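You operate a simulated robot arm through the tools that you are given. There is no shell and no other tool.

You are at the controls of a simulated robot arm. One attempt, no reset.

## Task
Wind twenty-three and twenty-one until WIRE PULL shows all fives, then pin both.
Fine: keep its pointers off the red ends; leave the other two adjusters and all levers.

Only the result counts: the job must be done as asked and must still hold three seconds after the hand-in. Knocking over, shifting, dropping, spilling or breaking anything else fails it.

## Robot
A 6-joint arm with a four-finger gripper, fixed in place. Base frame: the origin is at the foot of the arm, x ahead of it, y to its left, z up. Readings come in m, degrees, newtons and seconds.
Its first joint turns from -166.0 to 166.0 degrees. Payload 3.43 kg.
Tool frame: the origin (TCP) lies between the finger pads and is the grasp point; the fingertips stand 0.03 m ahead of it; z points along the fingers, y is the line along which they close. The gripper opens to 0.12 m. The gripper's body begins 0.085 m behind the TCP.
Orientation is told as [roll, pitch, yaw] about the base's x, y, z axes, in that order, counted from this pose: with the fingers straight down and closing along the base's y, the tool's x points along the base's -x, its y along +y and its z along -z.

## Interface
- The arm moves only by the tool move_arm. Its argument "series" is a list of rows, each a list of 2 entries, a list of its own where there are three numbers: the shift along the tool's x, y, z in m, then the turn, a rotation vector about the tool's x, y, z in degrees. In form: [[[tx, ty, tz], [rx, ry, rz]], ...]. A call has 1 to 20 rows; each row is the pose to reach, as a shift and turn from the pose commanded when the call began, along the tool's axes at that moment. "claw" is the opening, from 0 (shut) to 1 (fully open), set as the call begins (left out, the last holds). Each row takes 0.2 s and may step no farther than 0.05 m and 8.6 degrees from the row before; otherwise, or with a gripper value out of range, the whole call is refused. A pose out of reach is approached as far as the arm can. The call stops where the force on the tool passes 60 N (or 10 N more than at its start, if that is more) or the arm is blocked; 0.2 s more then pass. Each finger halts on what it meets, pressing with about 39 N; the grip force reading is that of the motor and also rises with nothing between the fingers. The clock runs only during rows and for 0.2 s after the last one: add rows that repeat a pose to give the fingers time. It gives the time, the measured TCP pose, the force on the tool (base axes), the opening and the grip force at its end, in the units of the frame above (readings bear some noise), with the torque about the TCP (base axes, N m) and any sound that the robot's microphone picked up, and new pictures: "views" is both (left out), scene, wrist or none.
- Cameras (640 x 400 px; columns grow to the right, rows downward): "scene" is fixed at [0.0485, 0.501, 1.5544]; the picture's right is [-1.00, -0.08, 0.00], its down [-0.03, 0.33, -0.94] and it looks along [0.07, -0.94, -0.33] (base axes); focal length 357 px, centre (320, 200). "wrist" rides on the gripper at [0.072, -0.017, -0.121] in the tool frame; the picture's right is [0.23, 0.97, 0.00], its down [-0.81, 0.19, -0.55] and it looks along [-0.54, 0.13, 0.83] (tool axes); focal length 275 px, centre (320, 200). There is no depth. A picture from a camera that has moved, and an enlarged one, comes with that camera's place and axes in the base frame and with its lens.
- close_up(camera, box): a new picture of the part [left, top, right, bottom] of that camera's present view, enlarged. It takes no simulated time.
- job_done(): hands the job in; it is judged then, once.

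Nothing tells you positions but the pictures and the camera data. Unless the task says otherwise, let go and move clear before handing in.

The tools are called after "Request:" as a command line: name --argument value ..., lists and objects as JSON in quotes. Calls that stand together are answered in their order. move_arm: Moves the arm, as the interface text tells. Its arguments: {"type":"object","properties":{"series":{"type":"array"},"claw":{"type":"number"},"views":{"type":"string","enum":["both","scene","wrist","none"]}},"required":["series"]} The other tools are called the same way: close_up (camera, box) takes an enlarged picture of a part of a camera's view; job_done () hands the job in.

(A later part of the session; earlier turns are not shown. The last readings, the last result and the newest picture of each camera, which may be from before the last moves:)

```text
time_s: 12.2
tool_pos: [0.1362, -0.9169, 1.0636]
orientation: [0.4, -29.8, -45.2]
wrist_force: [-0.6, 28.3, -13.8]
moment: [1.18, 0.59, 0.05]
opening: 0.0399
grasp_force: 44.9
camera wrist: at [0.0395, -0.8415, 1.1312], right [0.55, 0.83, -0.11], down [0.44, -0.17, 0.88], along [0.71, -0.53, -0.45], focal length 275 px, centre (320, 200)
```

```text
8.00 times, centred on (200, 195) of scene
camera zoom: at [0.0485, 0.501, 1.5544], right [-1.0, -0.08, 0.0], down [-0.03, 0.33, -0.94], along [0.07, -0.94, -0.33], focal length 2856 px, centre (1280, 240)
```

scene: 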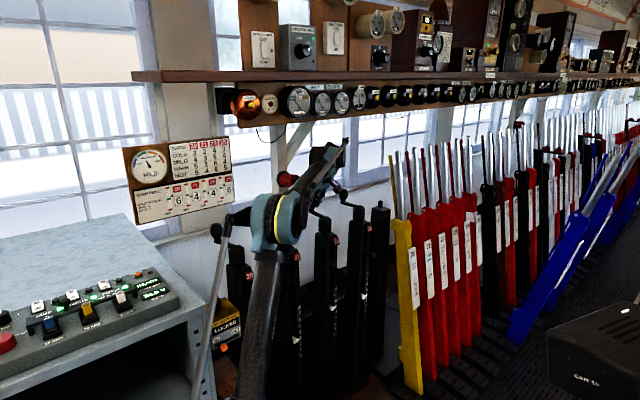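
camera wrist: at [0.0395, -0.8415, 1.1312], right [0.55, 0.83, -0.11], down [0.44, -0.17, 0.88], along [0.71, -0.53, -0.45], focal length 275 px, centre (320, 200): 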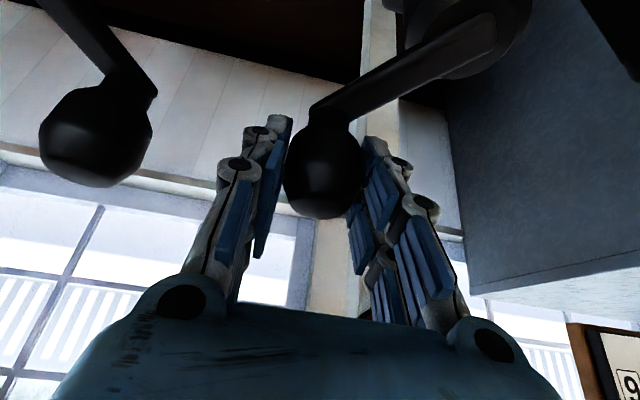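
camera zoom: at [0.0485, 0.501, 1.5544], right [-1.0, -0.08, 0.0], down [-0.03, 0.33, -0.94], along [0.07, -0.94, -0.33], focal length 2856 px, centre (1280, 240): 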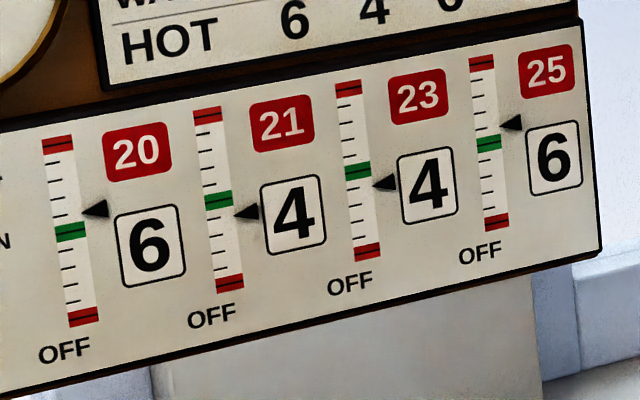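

Now the force is inward, so the circle fits best with centre (0.136, -0.845), radius 0.070. I continue past the quarter turn on that circle.

Request:
move_arm --series '[[[0.0055, -0.0033, -0.003], [0, 0, 0]], [[0.0103, -0.0065, -0.0059], [0, 0, 0]], [[0.0148, -0.0096, -0.0085], [0, 0, 0]], [[0.0193, -0.0127, -0.0111], [0, 0, 0]], [[0.0243, -0.0148, -0.014], [0, 0, 0]], [[0.0293, -0.0169, -0.0169], [0, 0, 0]]]' --views "both"

Request:
close_up --camera "scene" --box '[165, 170, 235, 220]'

```text
time_s: 13.6
tool_pos: [0.0993, -0.906, 1.0614]
orientation: [0.4, -29.9, -45.3]
wrist_force: [-13.9, -29.8, 22.5]
moment: [-1.42, 0.19, -0.11]
opening: 0.0397
grasp_force: 44.8
camera wrist: at [0.0014, -0.8313, 1.1303], right [0.55, 0.83, -0.11], down [0.43, -0.17, 0.88], along [0.71, -0.53, -0.45], focal length 275 px, centre (320, 200)
```

scene: 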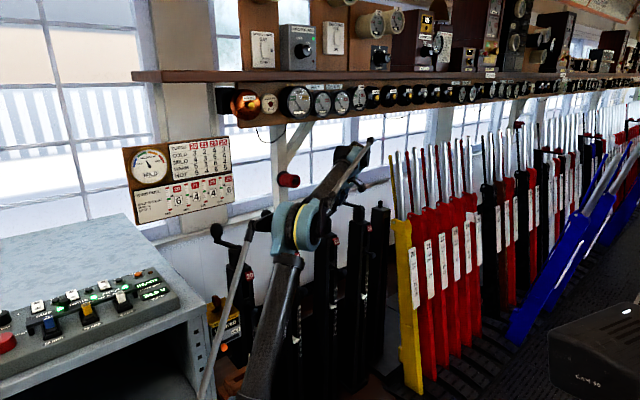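
wrist: 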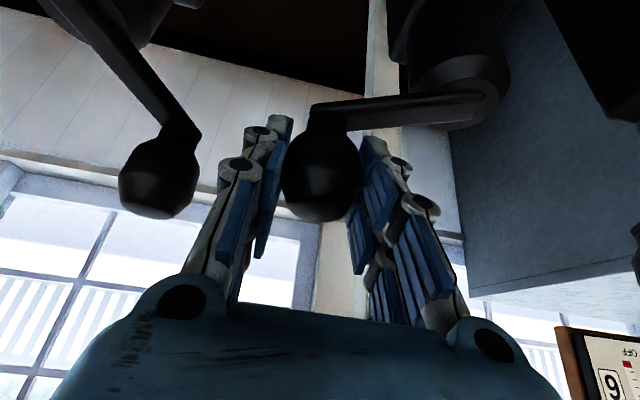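

```text
8.00 times, centred on (200, 195) of scene
camera zoom: at [0.0485, 0.501, 1.5544], right [-1.0, -0.08, 0.0], down [-0.03, 0.33, -0.94], along [0.07, -0.94, -0.33], focal length 2856 px, centre (1280, 240)
```

zoom: 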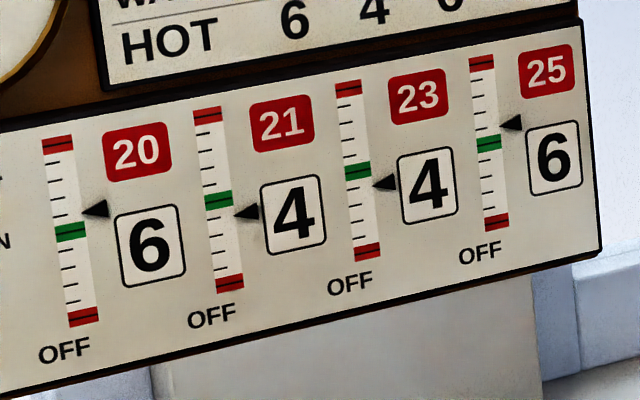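

Request:
move_arm --series '[[[-0.0013, -0.0024, -0.001], [0, 0, 0]], [[-0.0013, -0.0024, -0.001], [0, 0, 0]]]' --views "none"

Request:
close_up --camera "wrist" --box '[240, 60, 520, 235]'

```text
time_s: 14.2
tool_pos: [0.0999, -0.9085, 1.0631]
orientation: [0.5, -29.7, -45.2]
wrist_force: [7.0, 18.1, -29.1]
moment: [0.19, -0.06, 0.03]
opening: 0.0394
grasp_force: 45.2
```

```text
2.29 times, centred on (380, 148) of wrist
camera zoom: at [0.0028, -0.8331, 1.1308], right [0.55, 0.83, -0.11], down [0.44, -0.17, 0.88], along [0.72, -0.53, -0.46], focal length 629 px, centre (183, 320)
```

zoom: 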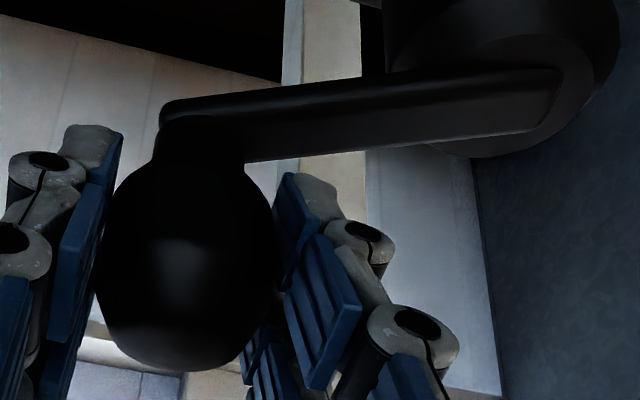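

The mechanism is stiff (about 20 N/mm), and the refit gives centre (0.1353, -0.8455) and r 0.070, now about 106° round. I carry on with the refitted arc.

Request:
move_arm --series '[[[0.0011, 0.0013, 0.0005], [0, 0, 0]], [[0.006, 0.0002, -0.0022], [0, 0, 0]], [[0.0116, -0.0009, -0.0055], [0, 0, 0]], [[0.0169, -0.0012, -0.0085], [0, 0, 0]], [[0.0222, -0.0009, -0.0116], [0, 0, 0]], [[0.0274, -0.0002, -0.0146], [0, 0, 0]], [[0.0327, 0.0012, -0.0176], [0, 0, 0]]]' --views "both"

Request:
close_up --camera "scene" --box '[165, 170, 235, 220]'

```text
time_s: 15.8
tool_pos: [0.0705, -0.8815, 1.0627]
orientation: [0.2, -29.8, -45.3]
wrist_force: [-31.3, -23.3, 3.0]
moment: [-1.02, 0.84, -0.08]
opening: 0.0394
grasp_force: 44.2
camera wrist: at [-0.0272, -0.8062, 1.1306], right [0.55, 0.83, -0.11], down [0.43, -0.17, 0.88], along [0.71, -0.53, -0.45], focal length 275 px, centre (320, 200)
```

scene: 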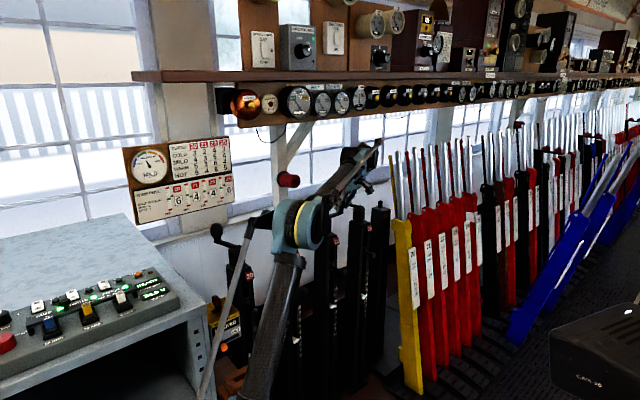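
wrist: 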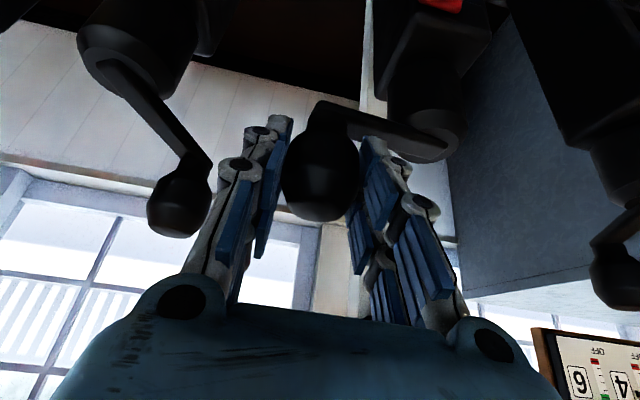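

```text
8.00 times, centred on (200, 195) of scene
camera zoom: at [0.0485, 0.501, 1.5544], right [-1.0, -0.08, 0.0], down [-0.03, 0.33, -0.94], along [0.07, -0.94, -0.33], focal length 2856 px, centre (1280, 240)
```

zoom: 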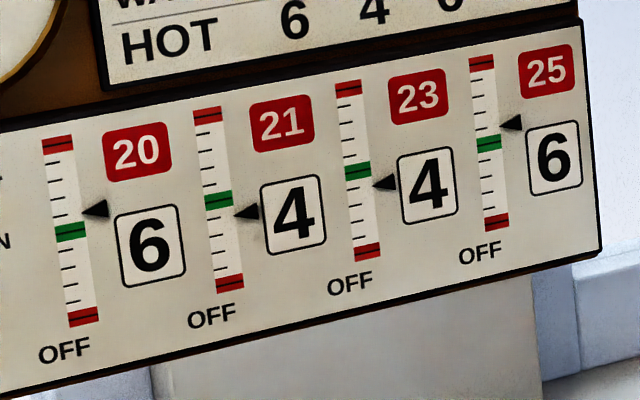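

Still 4, so the board probably steps per half turn (now about 134° round). I continue to the full half turn with the refined centre (0.1343, -0.8443), r 0.072.

Request:
move_arm --series '[[[0.0017, -0.0013, -0.001], [0, 0, 0]], [[0.0068, 0.0007, -0.0039], [0, 0, 0]], [[0.0119, 0.0029, -0.0068], [0, 0, 0]], [[0.0167, 0.0058, -0.0095], [0, 0, 0]], [[0.0213, 0.0091, -0.0122], [0, 0, 0]], [[0.0256, 0.013, -0.0147], [0, 0, 0]], [[0.0296, 0.0172, -0.017], [0, 0, 0]]]' --views "wrist"

Request:
close_up --camera "scene" --box '[165, 170, 235, 220]'

```text
time_s: 17.4
tool_pos: [0.0567, -0.8455, 1.0613]
orientation: [0.6, -29.9, -45.3]
wrist_force: [-27.1, -2.3, -22.4]
moment: [-0.42, 0.38, -0.06]
opening: 0.0396
grasp_force: 44.9
camera wrist: at [-0.0404, -0.7702, 1.1306], right [0.55, 0.83, -0.11], down [0.43, -0.17, 0.89], along [0.72, -0.53, -0.45], focal length 275 px, centre (320, 200)
```

wrist: 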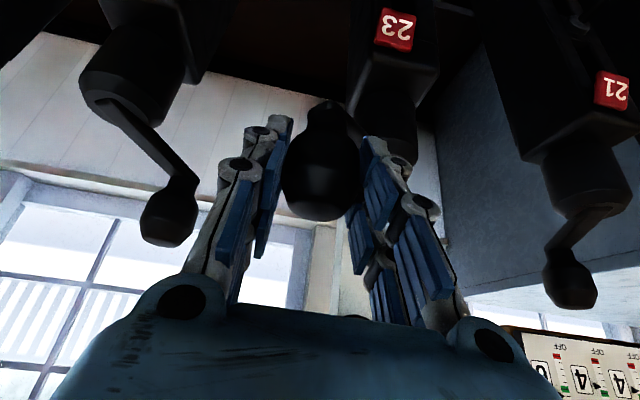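

```text
8.00 times, centred on (200, 195) of scene
camera zoom: at [0.0485, 0.501, 1.5544], right [-1.0, -0.08, 0.0], down [-0.03, 0.33, -0.94], along [0.07, -0.94, -0.33], focal length 2856 px, centre (1280, 240)
```

zoom: 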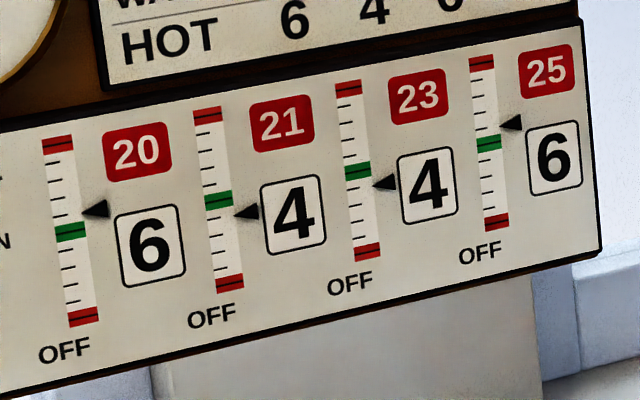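

Fitting measured points gives centre (0.1315, -0.842), r 0.0745, so about 162° done. I finish the remaining 18°.

Request:
move_arm --series '[[[0.0014, -0.0013, -0.0001], [0, 0, 0]], [[0.0049, 0.0028, -0.0021], [0, 0, 0]], [[0.0083, 0.007, -0.0041], [0, 0, 0]], [[0.0114, 0.0122, -0.0059], [0, 0, 0]], [[0.0144, 0.0174, -0.0076], [0, 0, 0]], [[0.0144, 0.0174, -0.0076], [0, 0, 0]]]' --views "both"

Request:
close_up --camera "scene" --box '[165, 170, 235, 220]'

```text
time_s: 18.8
tool_pos: [0.0605, -0.8193, 1.0634]
orientation: [0.5, -29.8, -45.3]
wrist_force: [-27.8, 10.8, -14.5]
moment: [0.67, 1.16, -0.04]
opening: 0.0395
grasp_force: 44.8
camera wrist: at [-0.038, -0.7452, 1.1307], right [0.55, 0.83, -0.11], down [0.43, -0.17, 0.88], along [0.72, -0.53, -0.45], focal length 275 px, centre (320, 200)
```

scene: 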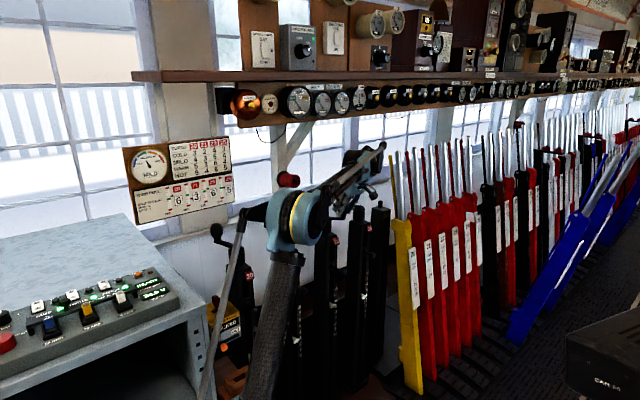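
wrist: 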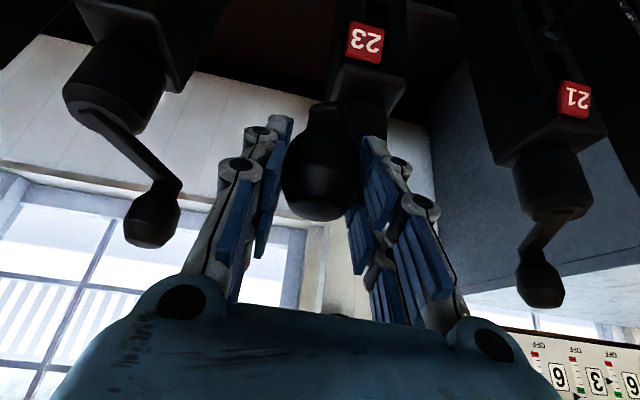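

```text
8.00 times, centred on (200, 195) of scene
camera zoom: at [0.0485, 0.501, 1.5544], right [-1.0, -0.08, 0.0], down [-0.03, 0.33, -0.94], along [0.07, -0.94, -0.33], focal length 2856 px, centre (1280, 240)
```

zoom: 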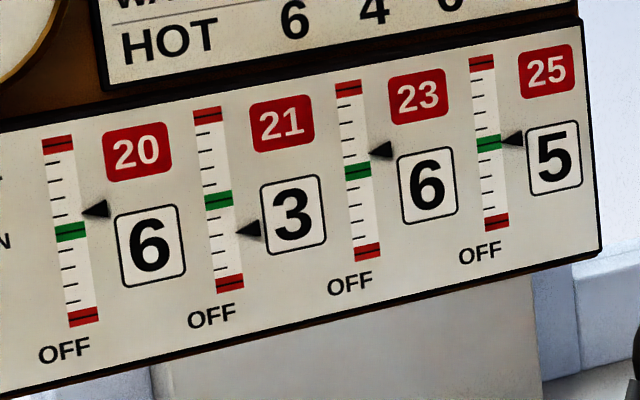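

Clockwise is "on": the board now shows 6, 3, 6, 5 – exactly one half turn on 23. I release handle 23 and lift off.

Request:
move_arm --series '[[[0, 0, 0], [0, 0, 0]], [[0, 0, 0], [0, 0, 0]], [[-0.0125, 0, -0.0217], [0, 0, 0]], [[-0.025, 0, -0.0433], [0, 0, 0]], [[-0.04, 0, -0.0693], [0, 0, 0]], [[-0.055, 0, -0.0954], [0, 0, 0]]]' --claw 0.65 --views "both"

Request:
close_up --camera "scene" --box '[165, 170, 235, 220]'

```text
time_s: 20.2
tool_pos: [0.0633, -0.8195, 1.1729]
orientation: [0.4, -29.9, -45.3]
wrist_force: [0.2, -0.1, 0.1]
moment: [0.0, 0.03, -0.01]
opening: 0.0779
grasp_force: 0.0
camera wrist: at [-0.0346, -0.7449, 1.2415], right [0.55, 0.83, -0.11], down [0.44, -0.17, 0.88], along [0.72, -0.53, -0.45], focal length 275 px, centre (320, 200)
```

scene: 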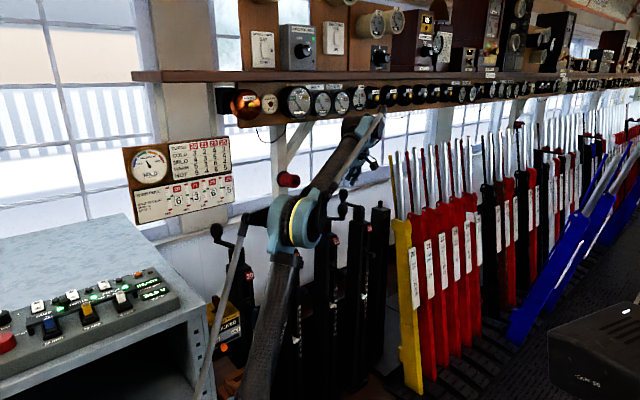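
wrist: 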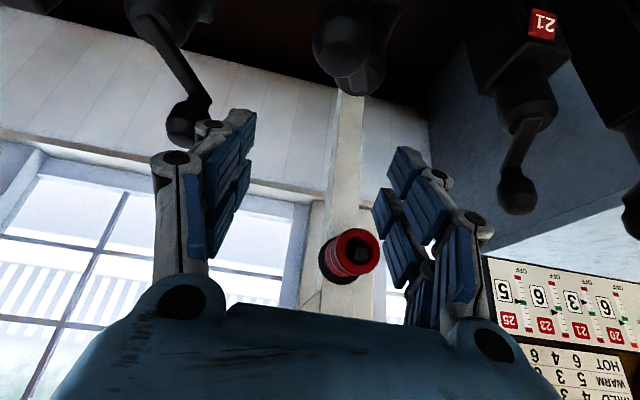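

```text
8.00 times, centred on (200, 195) of scene
camera zoom: at [0.0485, 0.501, 1.5544], right [-1.0, -0.08, 0.0], down [-0.03, 0.33, -0.94], along [0.07, -0.94, -0.33], focal length 2856 px, centre (1280, 240)
```

zoom: 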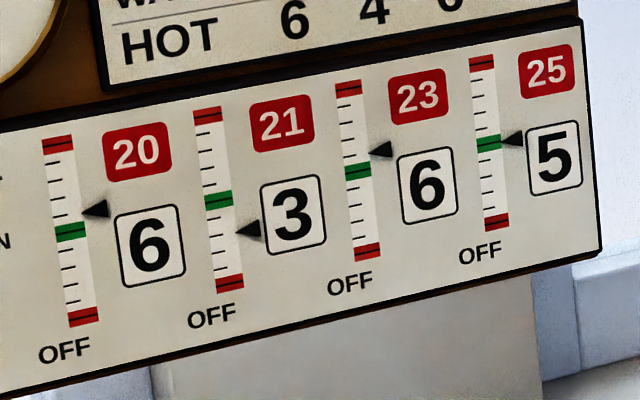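

Crank 23 holds on its own at 6, 3, 6, 5. Next I move along the row at safe height to hover over handle 21, expected near (0.343, -0.720).

Request:
move_arm --series '[[[-0.0156, 0.0384, 0.009], [0, 0, 0]], [[-0.0313, 0.0769, 0.018], [0, 0, 0]], [[-0.0469, 0.1153, 0.027], [0, 0, 0]], [[-0.0626, 0.1538, 0.036], [0, 0, 0]], [[-0.0782, 0.1922, 0.045], [0, 0, 0]], [[-0.0939, 0.2307, 0.054], [0, 0, 0]], [[-0.1095, 0.2691, 0.063], [0, 0, 0]]]' --views "both"

```text
time_s: 21.8
tool_pos: [0.3417, -0.7182, 1.1729]
orientation: [0.4, -29.9, -45.2]
wrist_force: [-0.6, -1.1, 0.2]
moment: [0.05, -0.03, 0.03]
opening: 0.078
grasp_force: 0.1
camera wrist: at [0.2447, -0.6439, 1.2406], right [0.55, 0.83, -0.11], down [0.43, -0.17, 0.88], along [0.71, -0.53, -0.45], focal length 275 px, centre (320, 200)
```

scene: 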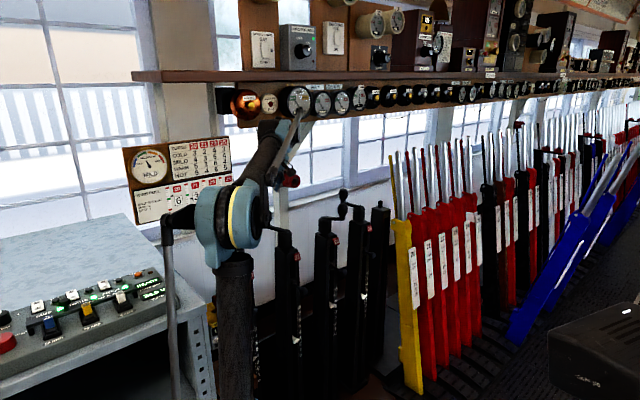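
wrist: 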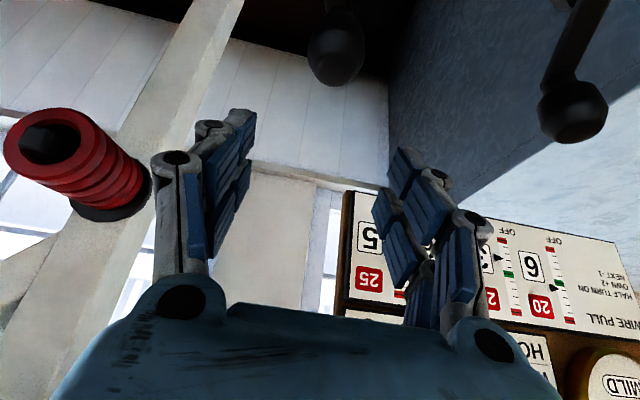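

Request:
move_arm --series '[[[0.0123, 0, 0.0225], [0, 0, 0]], [[0.0246, 0, 0.045], [0, 0, 0]], [[0.0369, -0.0004, 0.0676], [0, 0, 0]]]' --views "wrist"

```text
time_s: 22.6
tool_pos: [0.341, -0.7208, 1.0969]
orientation: [0.4, -29.9, -45.3]
wrist_force: [-0.4, 0.1, 0.9]
moment: [-0.04, -0.03, 0.0]
opening: 0.0778
grasp_force: 0.1
camera wrist: at [0.2452, -0.6449, 1.165], right [0.55, 0.83, -0.11], down [0.43, -0.17, 0.88], along [0.71, -0.53, -0.45], focal length 275 px, centre (320, 200)
```

wrist: 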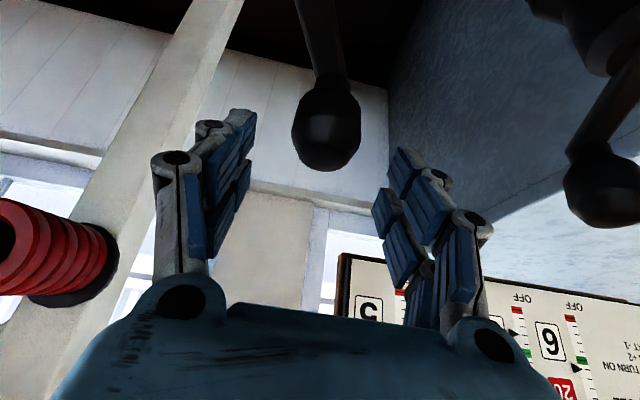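

Request:
move_arm --series '[[[0.0074, 0.0009, 0.0154], [0, 0, 0]], [[0.0147, 0.0017, 0.0308], [0, 0, 0]]]' --views "wrist"

```text
time_s: 23.2
tool_pos: [0.3454, -0.7203, 1.0643]
orientation: [0.3, -30.0, -45.2]
wrist_force: [-0.1, 0.0, -0.1]
moment: [0.0, 0.0, -0.02]
opening: 0.0777
grasp_force: 0.0
camera wrist: at [0.2481, -0.6452, 1.1309], right [0.55, 0.83, -0.11], down [0.43, -0.17, 0.88], along [0.71, -0.53, -0.45], focal length 275 px, centre (320, 200)
```

wrist: 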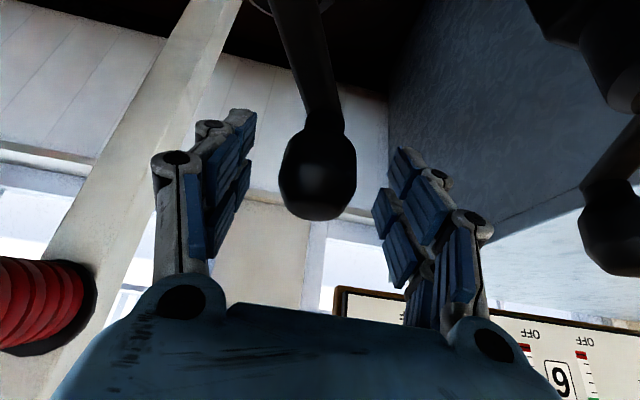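

The view matches that for 23 exactly, so the same arc will apply (offset 0.2 m along the row). I grip handle 21.

Request:
move_arm --series '[[[0, 0, 0], [0, 0, 0]], [[0, 0, 0], [0, 0, 0]]]' --claw 0.2 --views "none"

Request:
move_arm --series '[[[-0.0024, -0.0057, 0.0014], [0, 0, 0]], [[-0.0045, -0.0116, 0.0026], [0, 0, 0]], [[-0.0061, -0.0177, 0.0035], [0, 0, 0]], [[-0.0073, -0.024, 0.0042], [0, 0, 0]], [[-0.008, -0.0304, 0.0046], [0, 0, 0]], [[-0.0083, -0.0369, 0.0048], [0, 0, 0]]]' --views "wrist"

```text
time_s: 23.8
tool_pos: [0.3455, -0.7211, 1.0619]
orientation: [0.3, -29.9, -45.1]
wrist_force: [-0.7, -2.0, -0.7]
moment: [-0.14, -0.06, -0.01]
opening: 0.0401
grasp_force: 44.7
```

```text
time_s: 25.2
tool_pos: [0.3273, -0.7547, 1.0612]
orientation: [0.4, -29.9, -45.2]
wrist_force: [-8.3, 9.5, -14.1]
moment: [-0.14, -0.31, -0.02]
opening: 0.0393
grasp_force: 44.8
camera wrist: at [0.2295, -0.6798, 1.131], right [0.55, 0.83, -0.11], down [0.43, -0.17, 0.88], along [0.72, -0.53, -0.45], focal length 275 px, centre (320, 200)
```

wrist: 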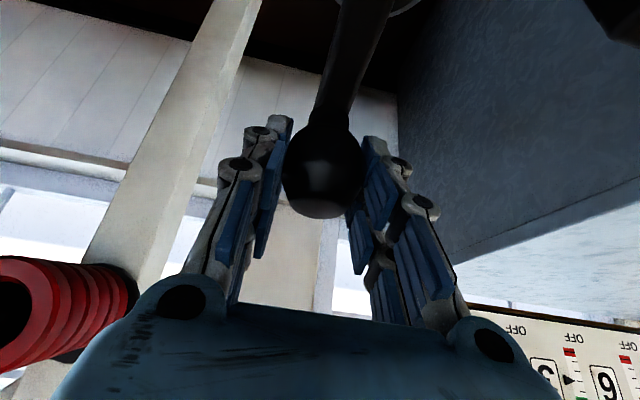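

Forces stay low (about 18 N). I continue the clockwise arc for 21 to beyond the quarter turn.

Request:
move_arm --series '[[[0.0001, -0.0064, -0.0001], [0, 0, 0]], [[0.0009, -0.0129, -0.0006], [0, 0, 0]], [[0.0037, -0.0253, -0.0021], [0, 0, 0]], [[0.0084, -0.037, -0.0048], [0, 0, 0]], [[0.0148, -0.0476, -0.0085], [0, 0, 0]]]' --views "none"

```text
time_s: 26.4
tool_pos: [0.2812, -0.7752, 1.0634]
orientation: [0.5, -29.8, -45.3]
wrist_force: [-1.7, 31.1, -23.3]
moment: [1.13, 0.16, 0.0]
opening: 0.0396
grasp_force: 45.1
```

Request:
move_arm --series '[[[0.0052, -0.0034, -0.0024], [0, 0, 0]], [[0.0094, -0.0078, -0.0047], [0, 0, 0]], [[0.0181, -0.0156, -0.0099], [0, 0, 0]], [[0.0277, -0.0215, -0.0156], [0, 0, 0]], [[0.0382, -0.0251, -0.0218], [0, 0, 0]], [[0.0491, -0.0266, -0.0283], [0, 0, 0]]]' --views "wrist"

Request:
close_up --camera "scene" --box '[165, 170, 235, 220]'

```text
time_s: 27.8
tool_pos: [0.2235, -0.7538, 1.0632]
orientation: [0.4, -29.8, -45.2]
wrist_force: [-1.8, -1.7, 27.8]
moment: [-0.41, -0.33, 0.02]
opening: 0.0394
grasp_force: 45.0
camera wrist: at [0.1255, -0.6788, 1.1311], right [0.55, 0.83, -0.11], down [0.43, -0.17, 0.88], along [0.72, -0.53, -0.45], focal length 275 px, centre (320, 200)
```

wrist: 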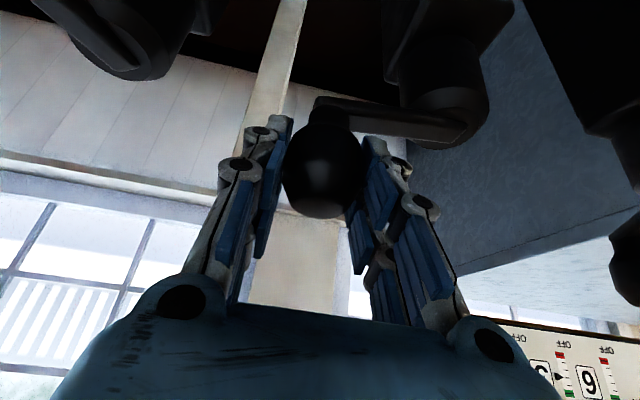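

```text
8.00 times, centred on (200, 195) of scene
camera zoom: at [0.0485, 0.501, 1.5544], right [-1.0, -0.08, 0.0], down [-0.03, 0.33, -0.94], along [0.07, -0.94, -0.33], focal length 2856 px, centre (1280, 240)
```

zoom: 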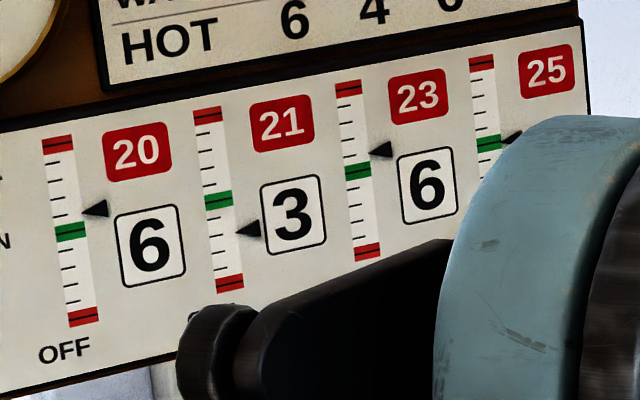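

Side forces are nearly zero now. I carry on to about -175°.

Request:
move_arm --series '[[[0.0053, 0.0003, -0.0037], [0, 0, 0]], [[0.0107, 0.0011, -0.007], [0, 0, 0]], [[0.0215, 0.0043, -0.0132], [0, 0, 0]], [[0.0316, 0.0097, -0.019], [0, 0, 0]], [[0.0408, 0.0171, -0.0243], [0, 0, 0]]]' --views "none"

```text
time_s: 29.0
tool_pos: [0.2013, -0.7087, 1.0628]
orientation: [0.3, -29.8, -45.1]
wrist_force: [13.2, 2.1, -16.8]
moment: [-0.56, -0.69, -0.02]
opening: 0.0396
grasp_force: 45.1
```

Request:
move_arm --series '[[[0.0039, 0.0047, -0.002], [0, 0, 0]], [[0.0077, 0.0095, -0.004], [0, 0, 0]], [[0.011, 0.0149, -0.0059], [0, 0, 0]], [[0.0142, 0.0203, -0.0077], [0, 0, 0]], [[0.0142, 0.0203, -0.0077], [0, 0, 0]]]' --views "both"

Request:
close_up --camera "scene" --box '[165, 170, 235, 220]'

```text
time_s: 30.2
tool_pos: [0.2028, -0.6817, 1.0635]
orientation: [0.3, -29.7, -45.3]
wrist_force: [-8.8, 4.6, -9.5]
moment: [0.02, 0.45, 0.01]
opening: 0.0394
grasp_force: 44.5
camera wrist: at [0.1058, -0.6075, 1.1313], right [0.55, 0.83, -0.11], down [0.44, -0.17, 0.88], along [0.71, -0.53, -0.45], focal length 275 px, centre (320, 200)
```

scene: 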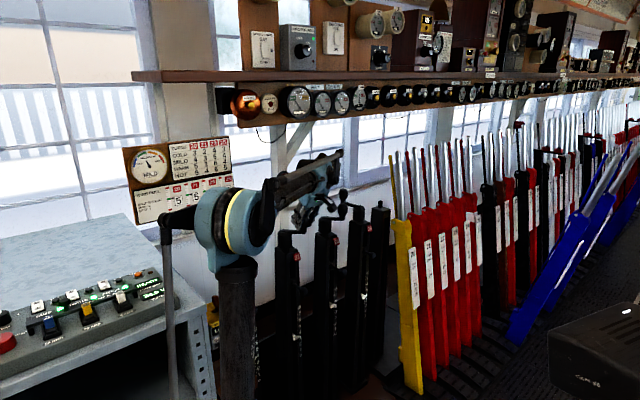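
wrist: 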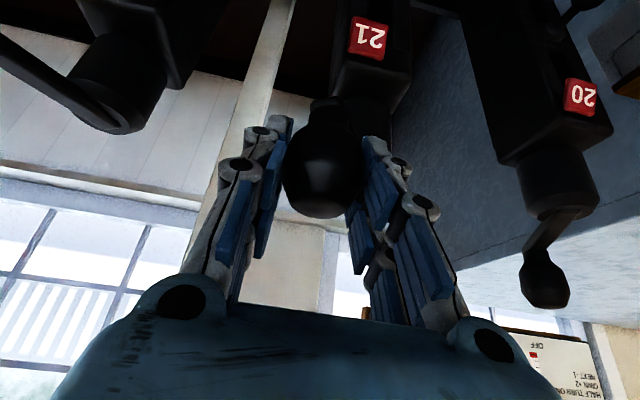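

```text
8.00 times, centred on (200, 195) of scene
camera zoom: at [0.0485, 0.501, 1.5544], right [-1.0, -0.08, 0.0], down [-0.03, 0.33, -0.94], along [0.07, -0.94, -0.33], focal length 2856 px, centre (1280, 240)
```

zoom: 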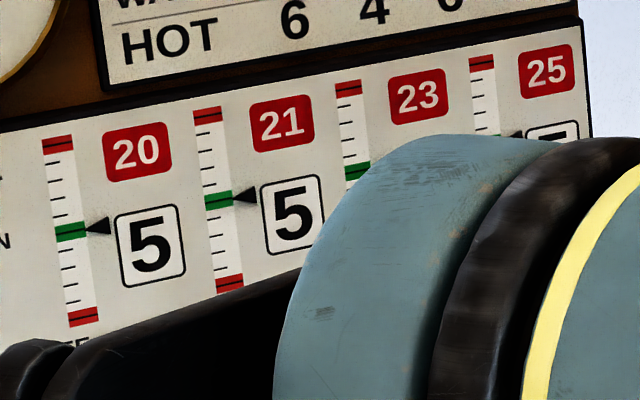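

20 and 21 now read 5. I release handle 21, lift clear, and back out toward the front so I can see the whole board and line up on the pins.

Request:
move_arm --series '[[[0, 0, 0], [0, 0, 0]], [[0, 0, 0], [0, 0, 0]], [[-0.0125, 0, -0.0217], [0, 0, 0]], [[-0.025, 0, -0.0433], [0, 0, 0]], [[-0.04, 0, -0.0693], [0, 0, 0]], [[-0.055, 0, -0.0954], [0, 0, 0]]]' --claw 0.65 --views "wrist"

```text
time_s: 31.6
tool_pos: [0.204, -0.6833, 1.1738]
orientation: [0.2, -29.8, -45.2]
wrist_force: [0.2, 0.3, 0.4]
moment: [0.04, -0.02, -0.01]
opening: 0.0779
grasp_force: 0.0
camera wrist: at [0.1074, -0.6084, 1.2415], right [0.55, 0.83, -0.11], down [0.43, -0.17, 0.88], along [0.71, -0.53, -0.45], focal length 275 px, centre (320, 200)
```

wrist: 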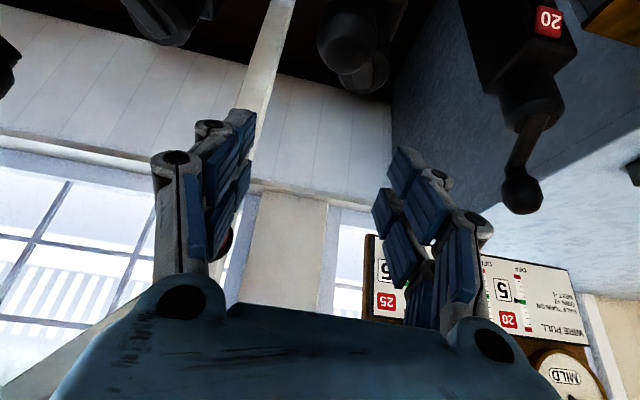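

All levers and cranks are untouched. I back out, close the claw into a pusher, and move in front of pin 23.

Request:
move_arm --series '[[[0.0325, -0.0001, -0.0187], [0, 0, 0]], [[0.065, -0.0002, -0.0374], [0, 0, 0]], [[0.0975, -0.0004, -0.056], [0, 0, 0]], [[0.1299, -0.0005, -0.0747], [0, 0, 0]], [[0.1591, -0.0324, -0.0629], [0, 0, 0]], [[0.1882, -0.0643, -0.051], [0, 0, 0]], [[0.2174, -0.0961, -0.0392], [0, 0, 0]], [[0.2465, -0.128, -0.0273], [0, 0, 0]], [[0.2757, -0.1599, -0.0155], [0, 0, 0]]]' --claw 0 --views "both"

Request:
close_up --camera "scene" --box '[165, 170, 235, 220]'

```text
time_s: 33.6
tool_pos: [-0.0819, -0.6227, 1.046]
orientation: [0.3, -29.8, -45.2]
wrist_force: [1.1, -0.4, 0.2]
moment: [-0.01, 0.01, -0.05]
opening: 0.0001
grasp_force: 33.6
camera wrist: at [-0.1798, -0.5484, 1.1137], right [0.55, 0.83, -0.11], down [0.44, -0.17, 0.88], along [0.71, -0.53, -0.45], focal length 275 px, centre (320, 200)
```

scene: 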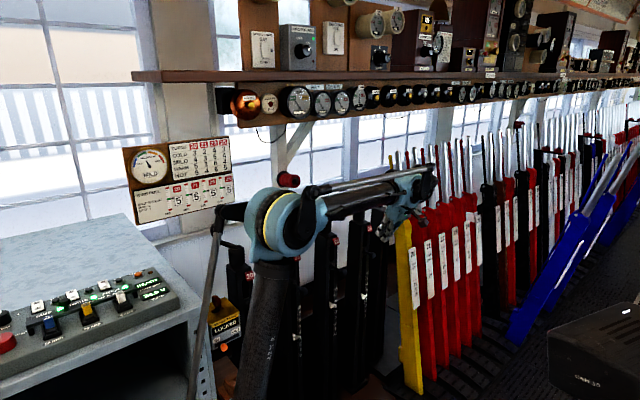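
wrist: 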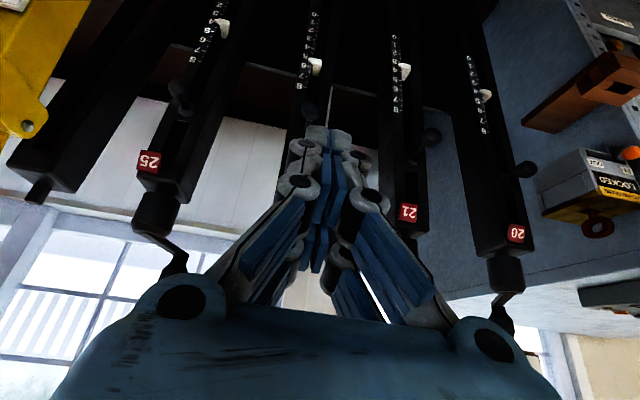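

```text
8.00 times, centred on (200, 195) of scene
camera zoom: at [0.0485, 0.501, 1.5544], right [-1.0, -0.08, 0.0], down [-0.03, 0.33, -0.94], along [0.07, -0.94, -0.33], focal length 2856 px, centre (1280, 240)
```

zoom: 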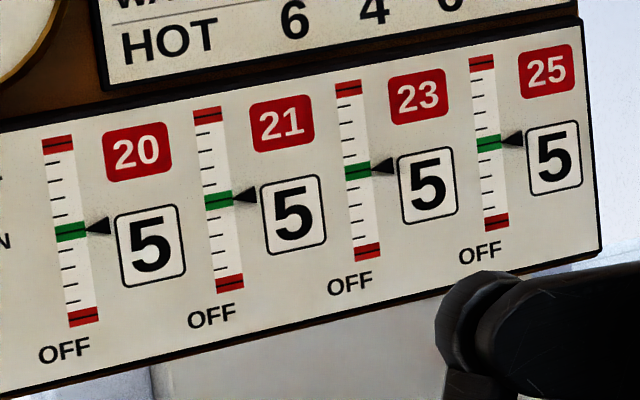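

All four now read five. I tilt the closed claw toward horizontal and lower it in front of pin 23, still about 0.15 m clear of it.

Request:
move_arm --series '[[[0.0162, 0, 0.0282], [0, -7.6, 0]], [[0.0324, 0, 0.0564], [0, -15.2, 0]], [[0.0486, 0, 0.0845], [0, -22.8, 0]], [[0.0648, 0, 0.1127], [0, -30.4, 0]]]' --views "both"

```text
time_s: 34.6
tool_pos: [-0.082, -0.62, 0.9159]
orientation: [0.5, -60.3, -45.5]
wrist_force: [0.4, 0.0, -0.2]
moment: [0.01, 0.02, -0.03]
opening: 0.0
grasp_force: 33.2
camera wrist: at [-0.1917, -0.5337, 0.9129], right [0.61, 0.77, -0.19], down [0.08, 0.19, 0.98], along [0.79, -0.61, 0.06], focal length 275 px, centre (320, 200)
```

scene: 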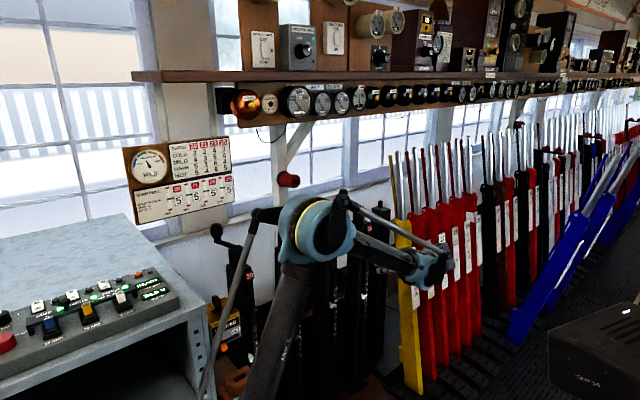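
wrist: 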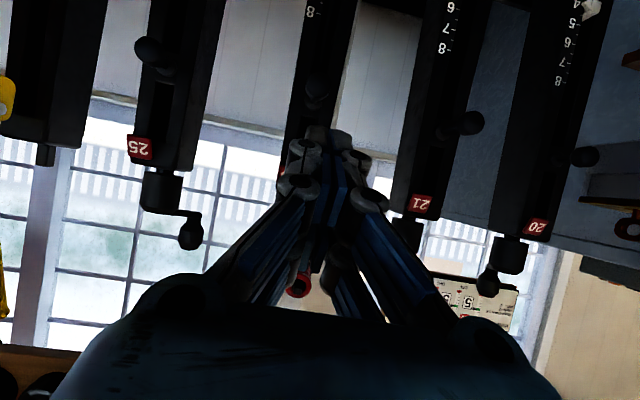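

Request:
close_up --camera "wrist" --box '[270, 50, 370, 150]'

Request:
close_up --camera "wrist" --box '[420, 80, 520, 160]'

Request:
close_up --camera "wrist" --box '[120, 20, 220, 100]'

```text
4.00 times, centred on (320, 100) of wrist
camera zoom: at [-0.1917, -0.5337, 0.9129], right [0.61, 0.77, -0.19], down [0.08, 0.19, 0.98], along [0.79, -0.61, 0.06], focal length 1101 px, centre (320, 600)
```

zoom: 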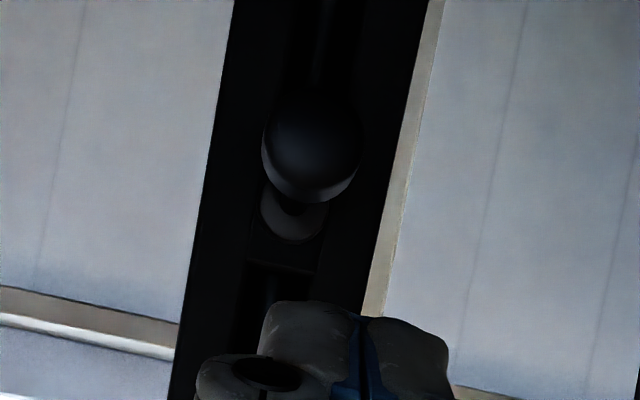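

```text
5.00 times, centred on (470, 120) of wrist
camera zoom: at [-0.1917, -0.5337, 0.9129], right [0.61, 0.77, -0.19], down [0.08, 0.19, 0.98], along [0.79, -0.61, 0.06], focal length 1376 px, centre (-430, 600)
```

zoom: 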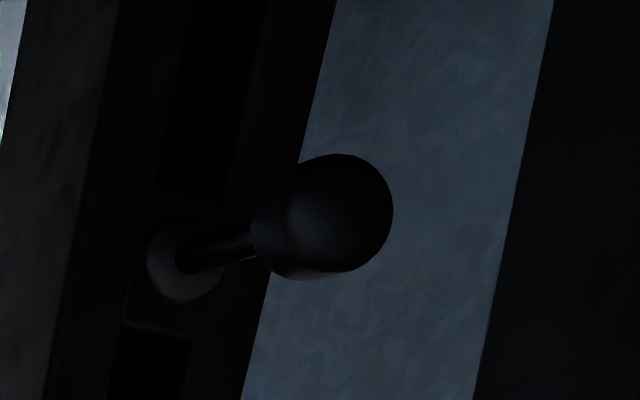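

```text
5.00 times, centred on (170, 60) of wrist
camera zoom: at [-0.1917, -0.5337, 0.9129], right [0.61, 0.77, -0.19], down [0.08, 0.19, 0.98], along [0.79, -0.61, 0.06], focal length 1376 px, centre (1070, 900)
```

zoom: 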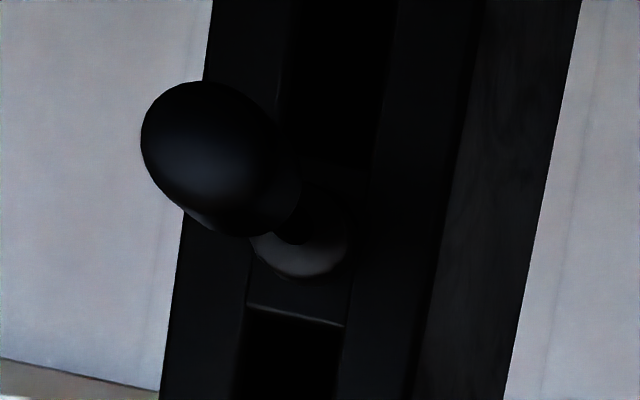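

From two views, knob 21 is at (0.1935, -0.618, 0.802), so knob 23 is at (0.052, -0.759, 0.802), with about 27 mm to push. I bring the claw nearly horizontal at the knob's height, still well back from it.

Request:
move_arm --series '[[[0.0243, -0.0009, 0.0139], [0, -5, 0]], [[0.0487, -0.0018, 0.0278], [0, -10, 0]], [[0.073, -0.0028, 0.0416], [0, -15, 0]], [[0.0973, -0.0037, 0.0555], [0, -20, 0]]]' --views "both"

Request:
close_up --camera "wrist" --box '[220, 60, 420, 220]'

```text
time_s: 35.6
tool_pos: [-0.0834, -0.6227, 0.8057]
orientation: [1.8, -80.3, -46.9]
wrist_force: [-0.3, 0.0, -0.7]
moment: [-0.01, 0.0, -0.03]
opening: 0.0
grasp_force: 33.6
camera wrist: at [-0.1875, -0.5413, 0.7551], right [0.66, 0.72, -0.22], down [-0.16, 0.42, 0.89], along [0.73, -0.56, 0.39], focal length 275 px, centre (320, 200)
```

scene: 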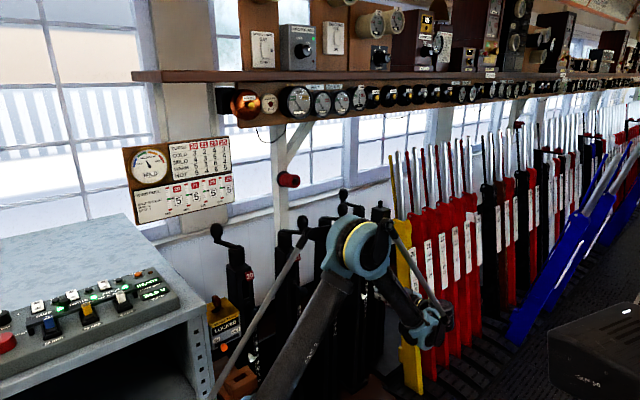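
wrist: 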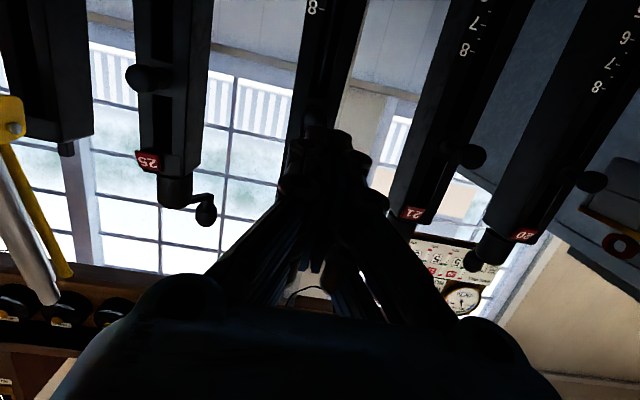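

```text
2.50 times, centred on (320, 140) of wrist
camera zoom: at [-0.1875, -0.5413, 0.7551], right [0.66, 0.72, -0.22], down [-0.16, 0.42, 0.89], along [0.73, -0.56, 0.39], focal length 688 px, centre (320, 350)
```

zoom: 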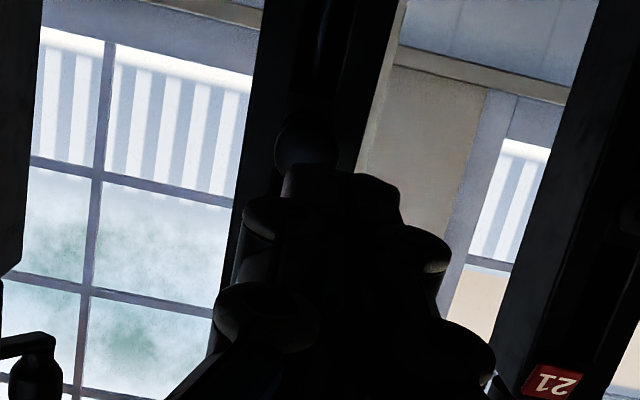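

The closed claw is square in front of knob 23 (tip at its height and in line). I advance horizontally until the tip is just short of the knob.

Request:
move_arm --series '[[[-0.0075, 0.0001, 0.0444], [0, 0, 0]], [[-0.0151, 0.0002, 0.0887], [0, 0, 0]], [[-0.0192, 0.0003, 0.1124], [0, 0, 0]], [[-0.0225, 0.0003, 0.1321], [0, 0, 0]]]' --views "both"

Request:
close_up --camera "scene" --box '[310, 220, 440, 320]'

Request:
close_up --camera "wrist" --box '[240, 60, 400, 200]'

```text
time_s: 36.6
tool_pos: [0.0109, -0.7178, 0.8067]
orientation: [1.8, -80.2, -46.9]
wrist_force: [-0.6, 0.8, 0.6]
moment: [0.0, 0.02, 0.02]
opening: 0.0
grasp_force: 33.5
camera wrist: at [-0.0931, -0.6364, 0.7557], right [0.66, 0.72, -0.22], down [-0.16, 0.42, 0.89], along [0.73, -0.56, 0.39], focal length 275 px, centre (320, 200)
```

scene: 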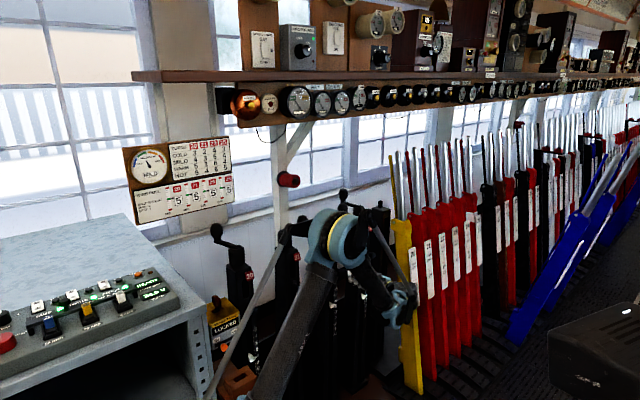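
wrist: 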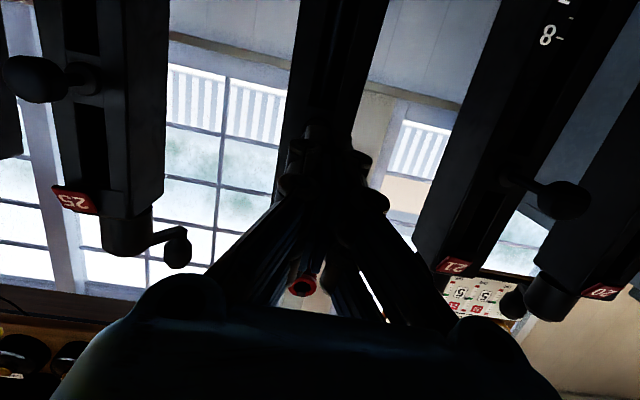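

```text
4.00 times, centred on (375, 270) of scene
camera zoom: at [0.0485, 0.501, 1.5544], right [-1.0, -0.08, 0.0], down [-0.03, 0.33, -0.94], along [0.07, -0.94, -0.33], focal length 1428 px, centre (100, -80)
```

zoom: 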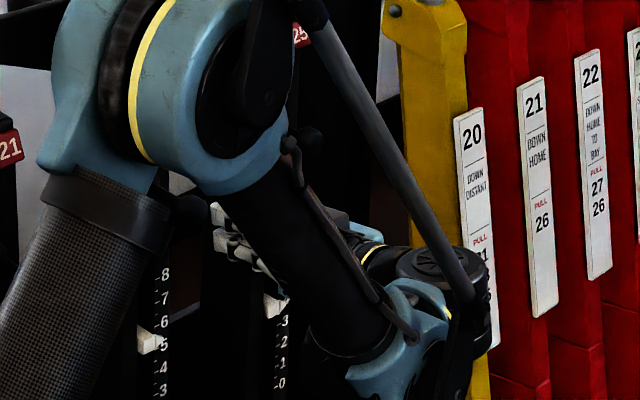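

```text
2.86 times, centred on (320, 130) of wrist
camera zoom: at [-0.0931, -0.6364, 0.7557], right [0.66, 0.72, -0.22], down [-0.16, 0.42, 0.89], along [0.73, -0.56, 0.39], focal length 786 px, centre (320, 400)
```

zoom: 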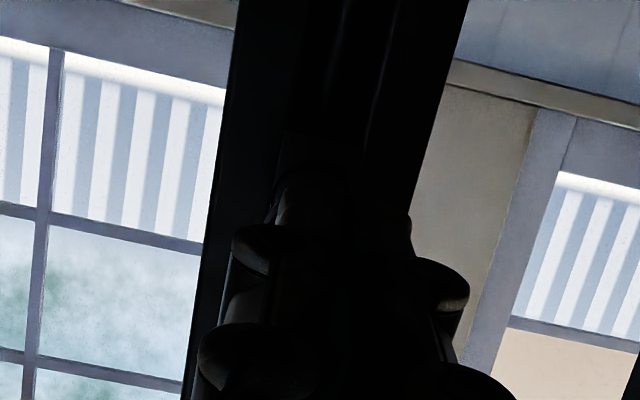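

The tip is just short of knob 23. I push in slowly, 20 mm first, reading the force.

Request:
move_arm --series '[[[-0.0008, 0, 0.0049], [0, 0, 0]], [[-0.0017, 0, 0.0099], [0, 0, 0]], [[-0.0025, 0, 0.0148], [0, 0, 0]], [[-0.0034, 0, 0.0197], [0, 0, 0]]]' --views "scene"

Request:
close_up --camera "scene" --box '[320, 250, 380, 290]'

```text
time_s: 37.6
tool_pos: [0.0229, -0.7331, 0.8055]
orientation: [1.7, -80.2, -46.8]
wrist_force: [0.2, -0.5, 0.1]
moment: [0.0, 0.0, 0.01]
opening: 0.0
grasp_force: 33.1
```

scene: 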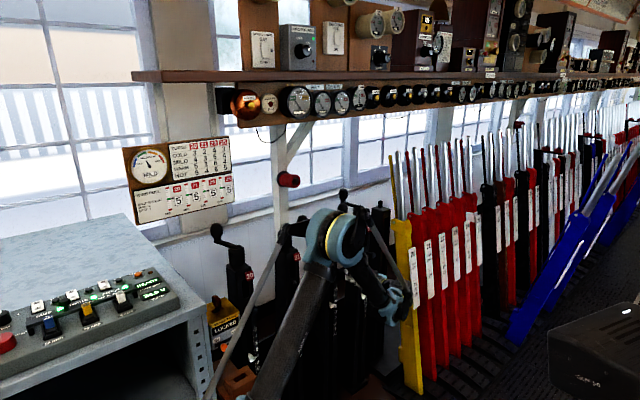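

```text
10.00 times, centred on (350, 270) of scene
camera zoom: at [0.0485, 0.501, 1.5544], right [-1.0, -0.08, 0.0], down [-0.03, 0.33, -0.94], along [0.07, -0.94, -0.33], focal length 3570 px, centre (20, -500)
```

zoom: 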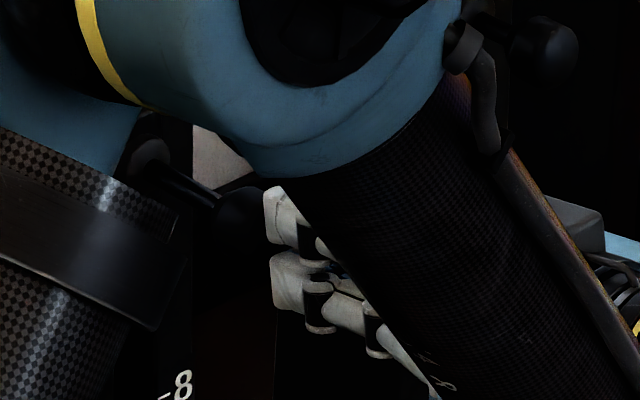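

Request:
move_arm --series '[[[-0.0004, 0, 0.0025], [0, 0, 0]], [[-0.0008, 0, 0.0049], [0, 0, 0]], [[-0.0013, 0, 0.0074], [0, 0, 0]], [[-0.0017, 0, 0.0099], [0, 0, 0]]]' --views "none"

Request:
close_up --camera "scene" --box '[320, 250, 380, 290]'

```text
time_s: 38.6
tool_pos: [0.0309, -0.7394, 0.8075]
orientation: [1.7, -80.2, -46.7]
wrist_force: [-1.5, 0.4, -0.2]
moment: [0.0, -0.01, 0.01]
opening: 0.0
grasp_force: 33.6
```

```text
10.00 times, centred on (350, 270) of scene
camera zoom: at [0.0485, 0.501, 1.5544], right [-1.0, -0.08, 0.0], down [-0.03, 0.33, -0.94], along [0.07, -0.94, -0.33], focal length 3570 px, centre (20, -500)
```

zoom: 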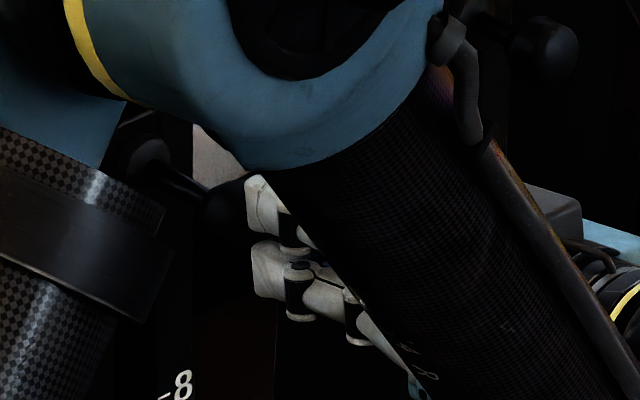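

The knob is moving in with the fingertip at very light force. I keep pushing until it seats.

Request:
move_arm --series '[[[-0.0004, 0, 0.0025], [0, 0, 0]], [[-0.0008, 0, 0.0049], [0, 0, 0]], [[-0.0013, 0, 0.0074], [0, 0, 0]], [[-0.0017, 0, 0.0099], [0, 0, 0]]]' --views "none"

Request:
close_up --camera "scene" --box '[320, 250, 380, 290]'

```text
time_s: 39.6
tool_pos: [0.0368, -0.7472, 0.8074]
orientation: [1.8, -80.2, -46.7]
wrist_force: [-0.2, 0.0, -0.1]
moment: [-0.02, 0.01, -0.03]
opening: 0.0001
grasp_force: 32.8
```

```text
10.00 times, centred on (350, 270) of scene
camera zoom: at [0.0485, 0.501, 1.5544], right [-1.0, -0.08, 0.0], down [-0.03, 0.33, -0.94], along [0.07, -0.94, -0.33], focal length 3570 px, centre (20, -500)
```

zoom: 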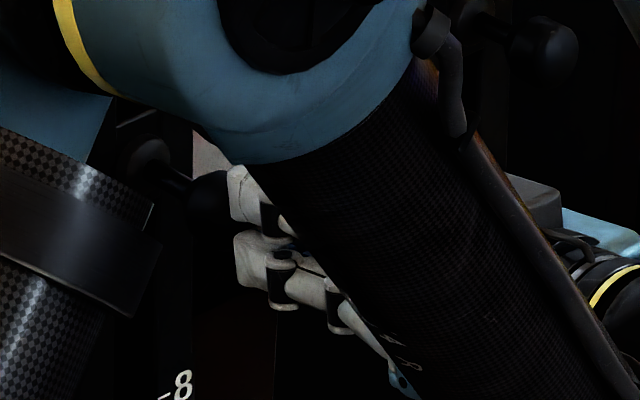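

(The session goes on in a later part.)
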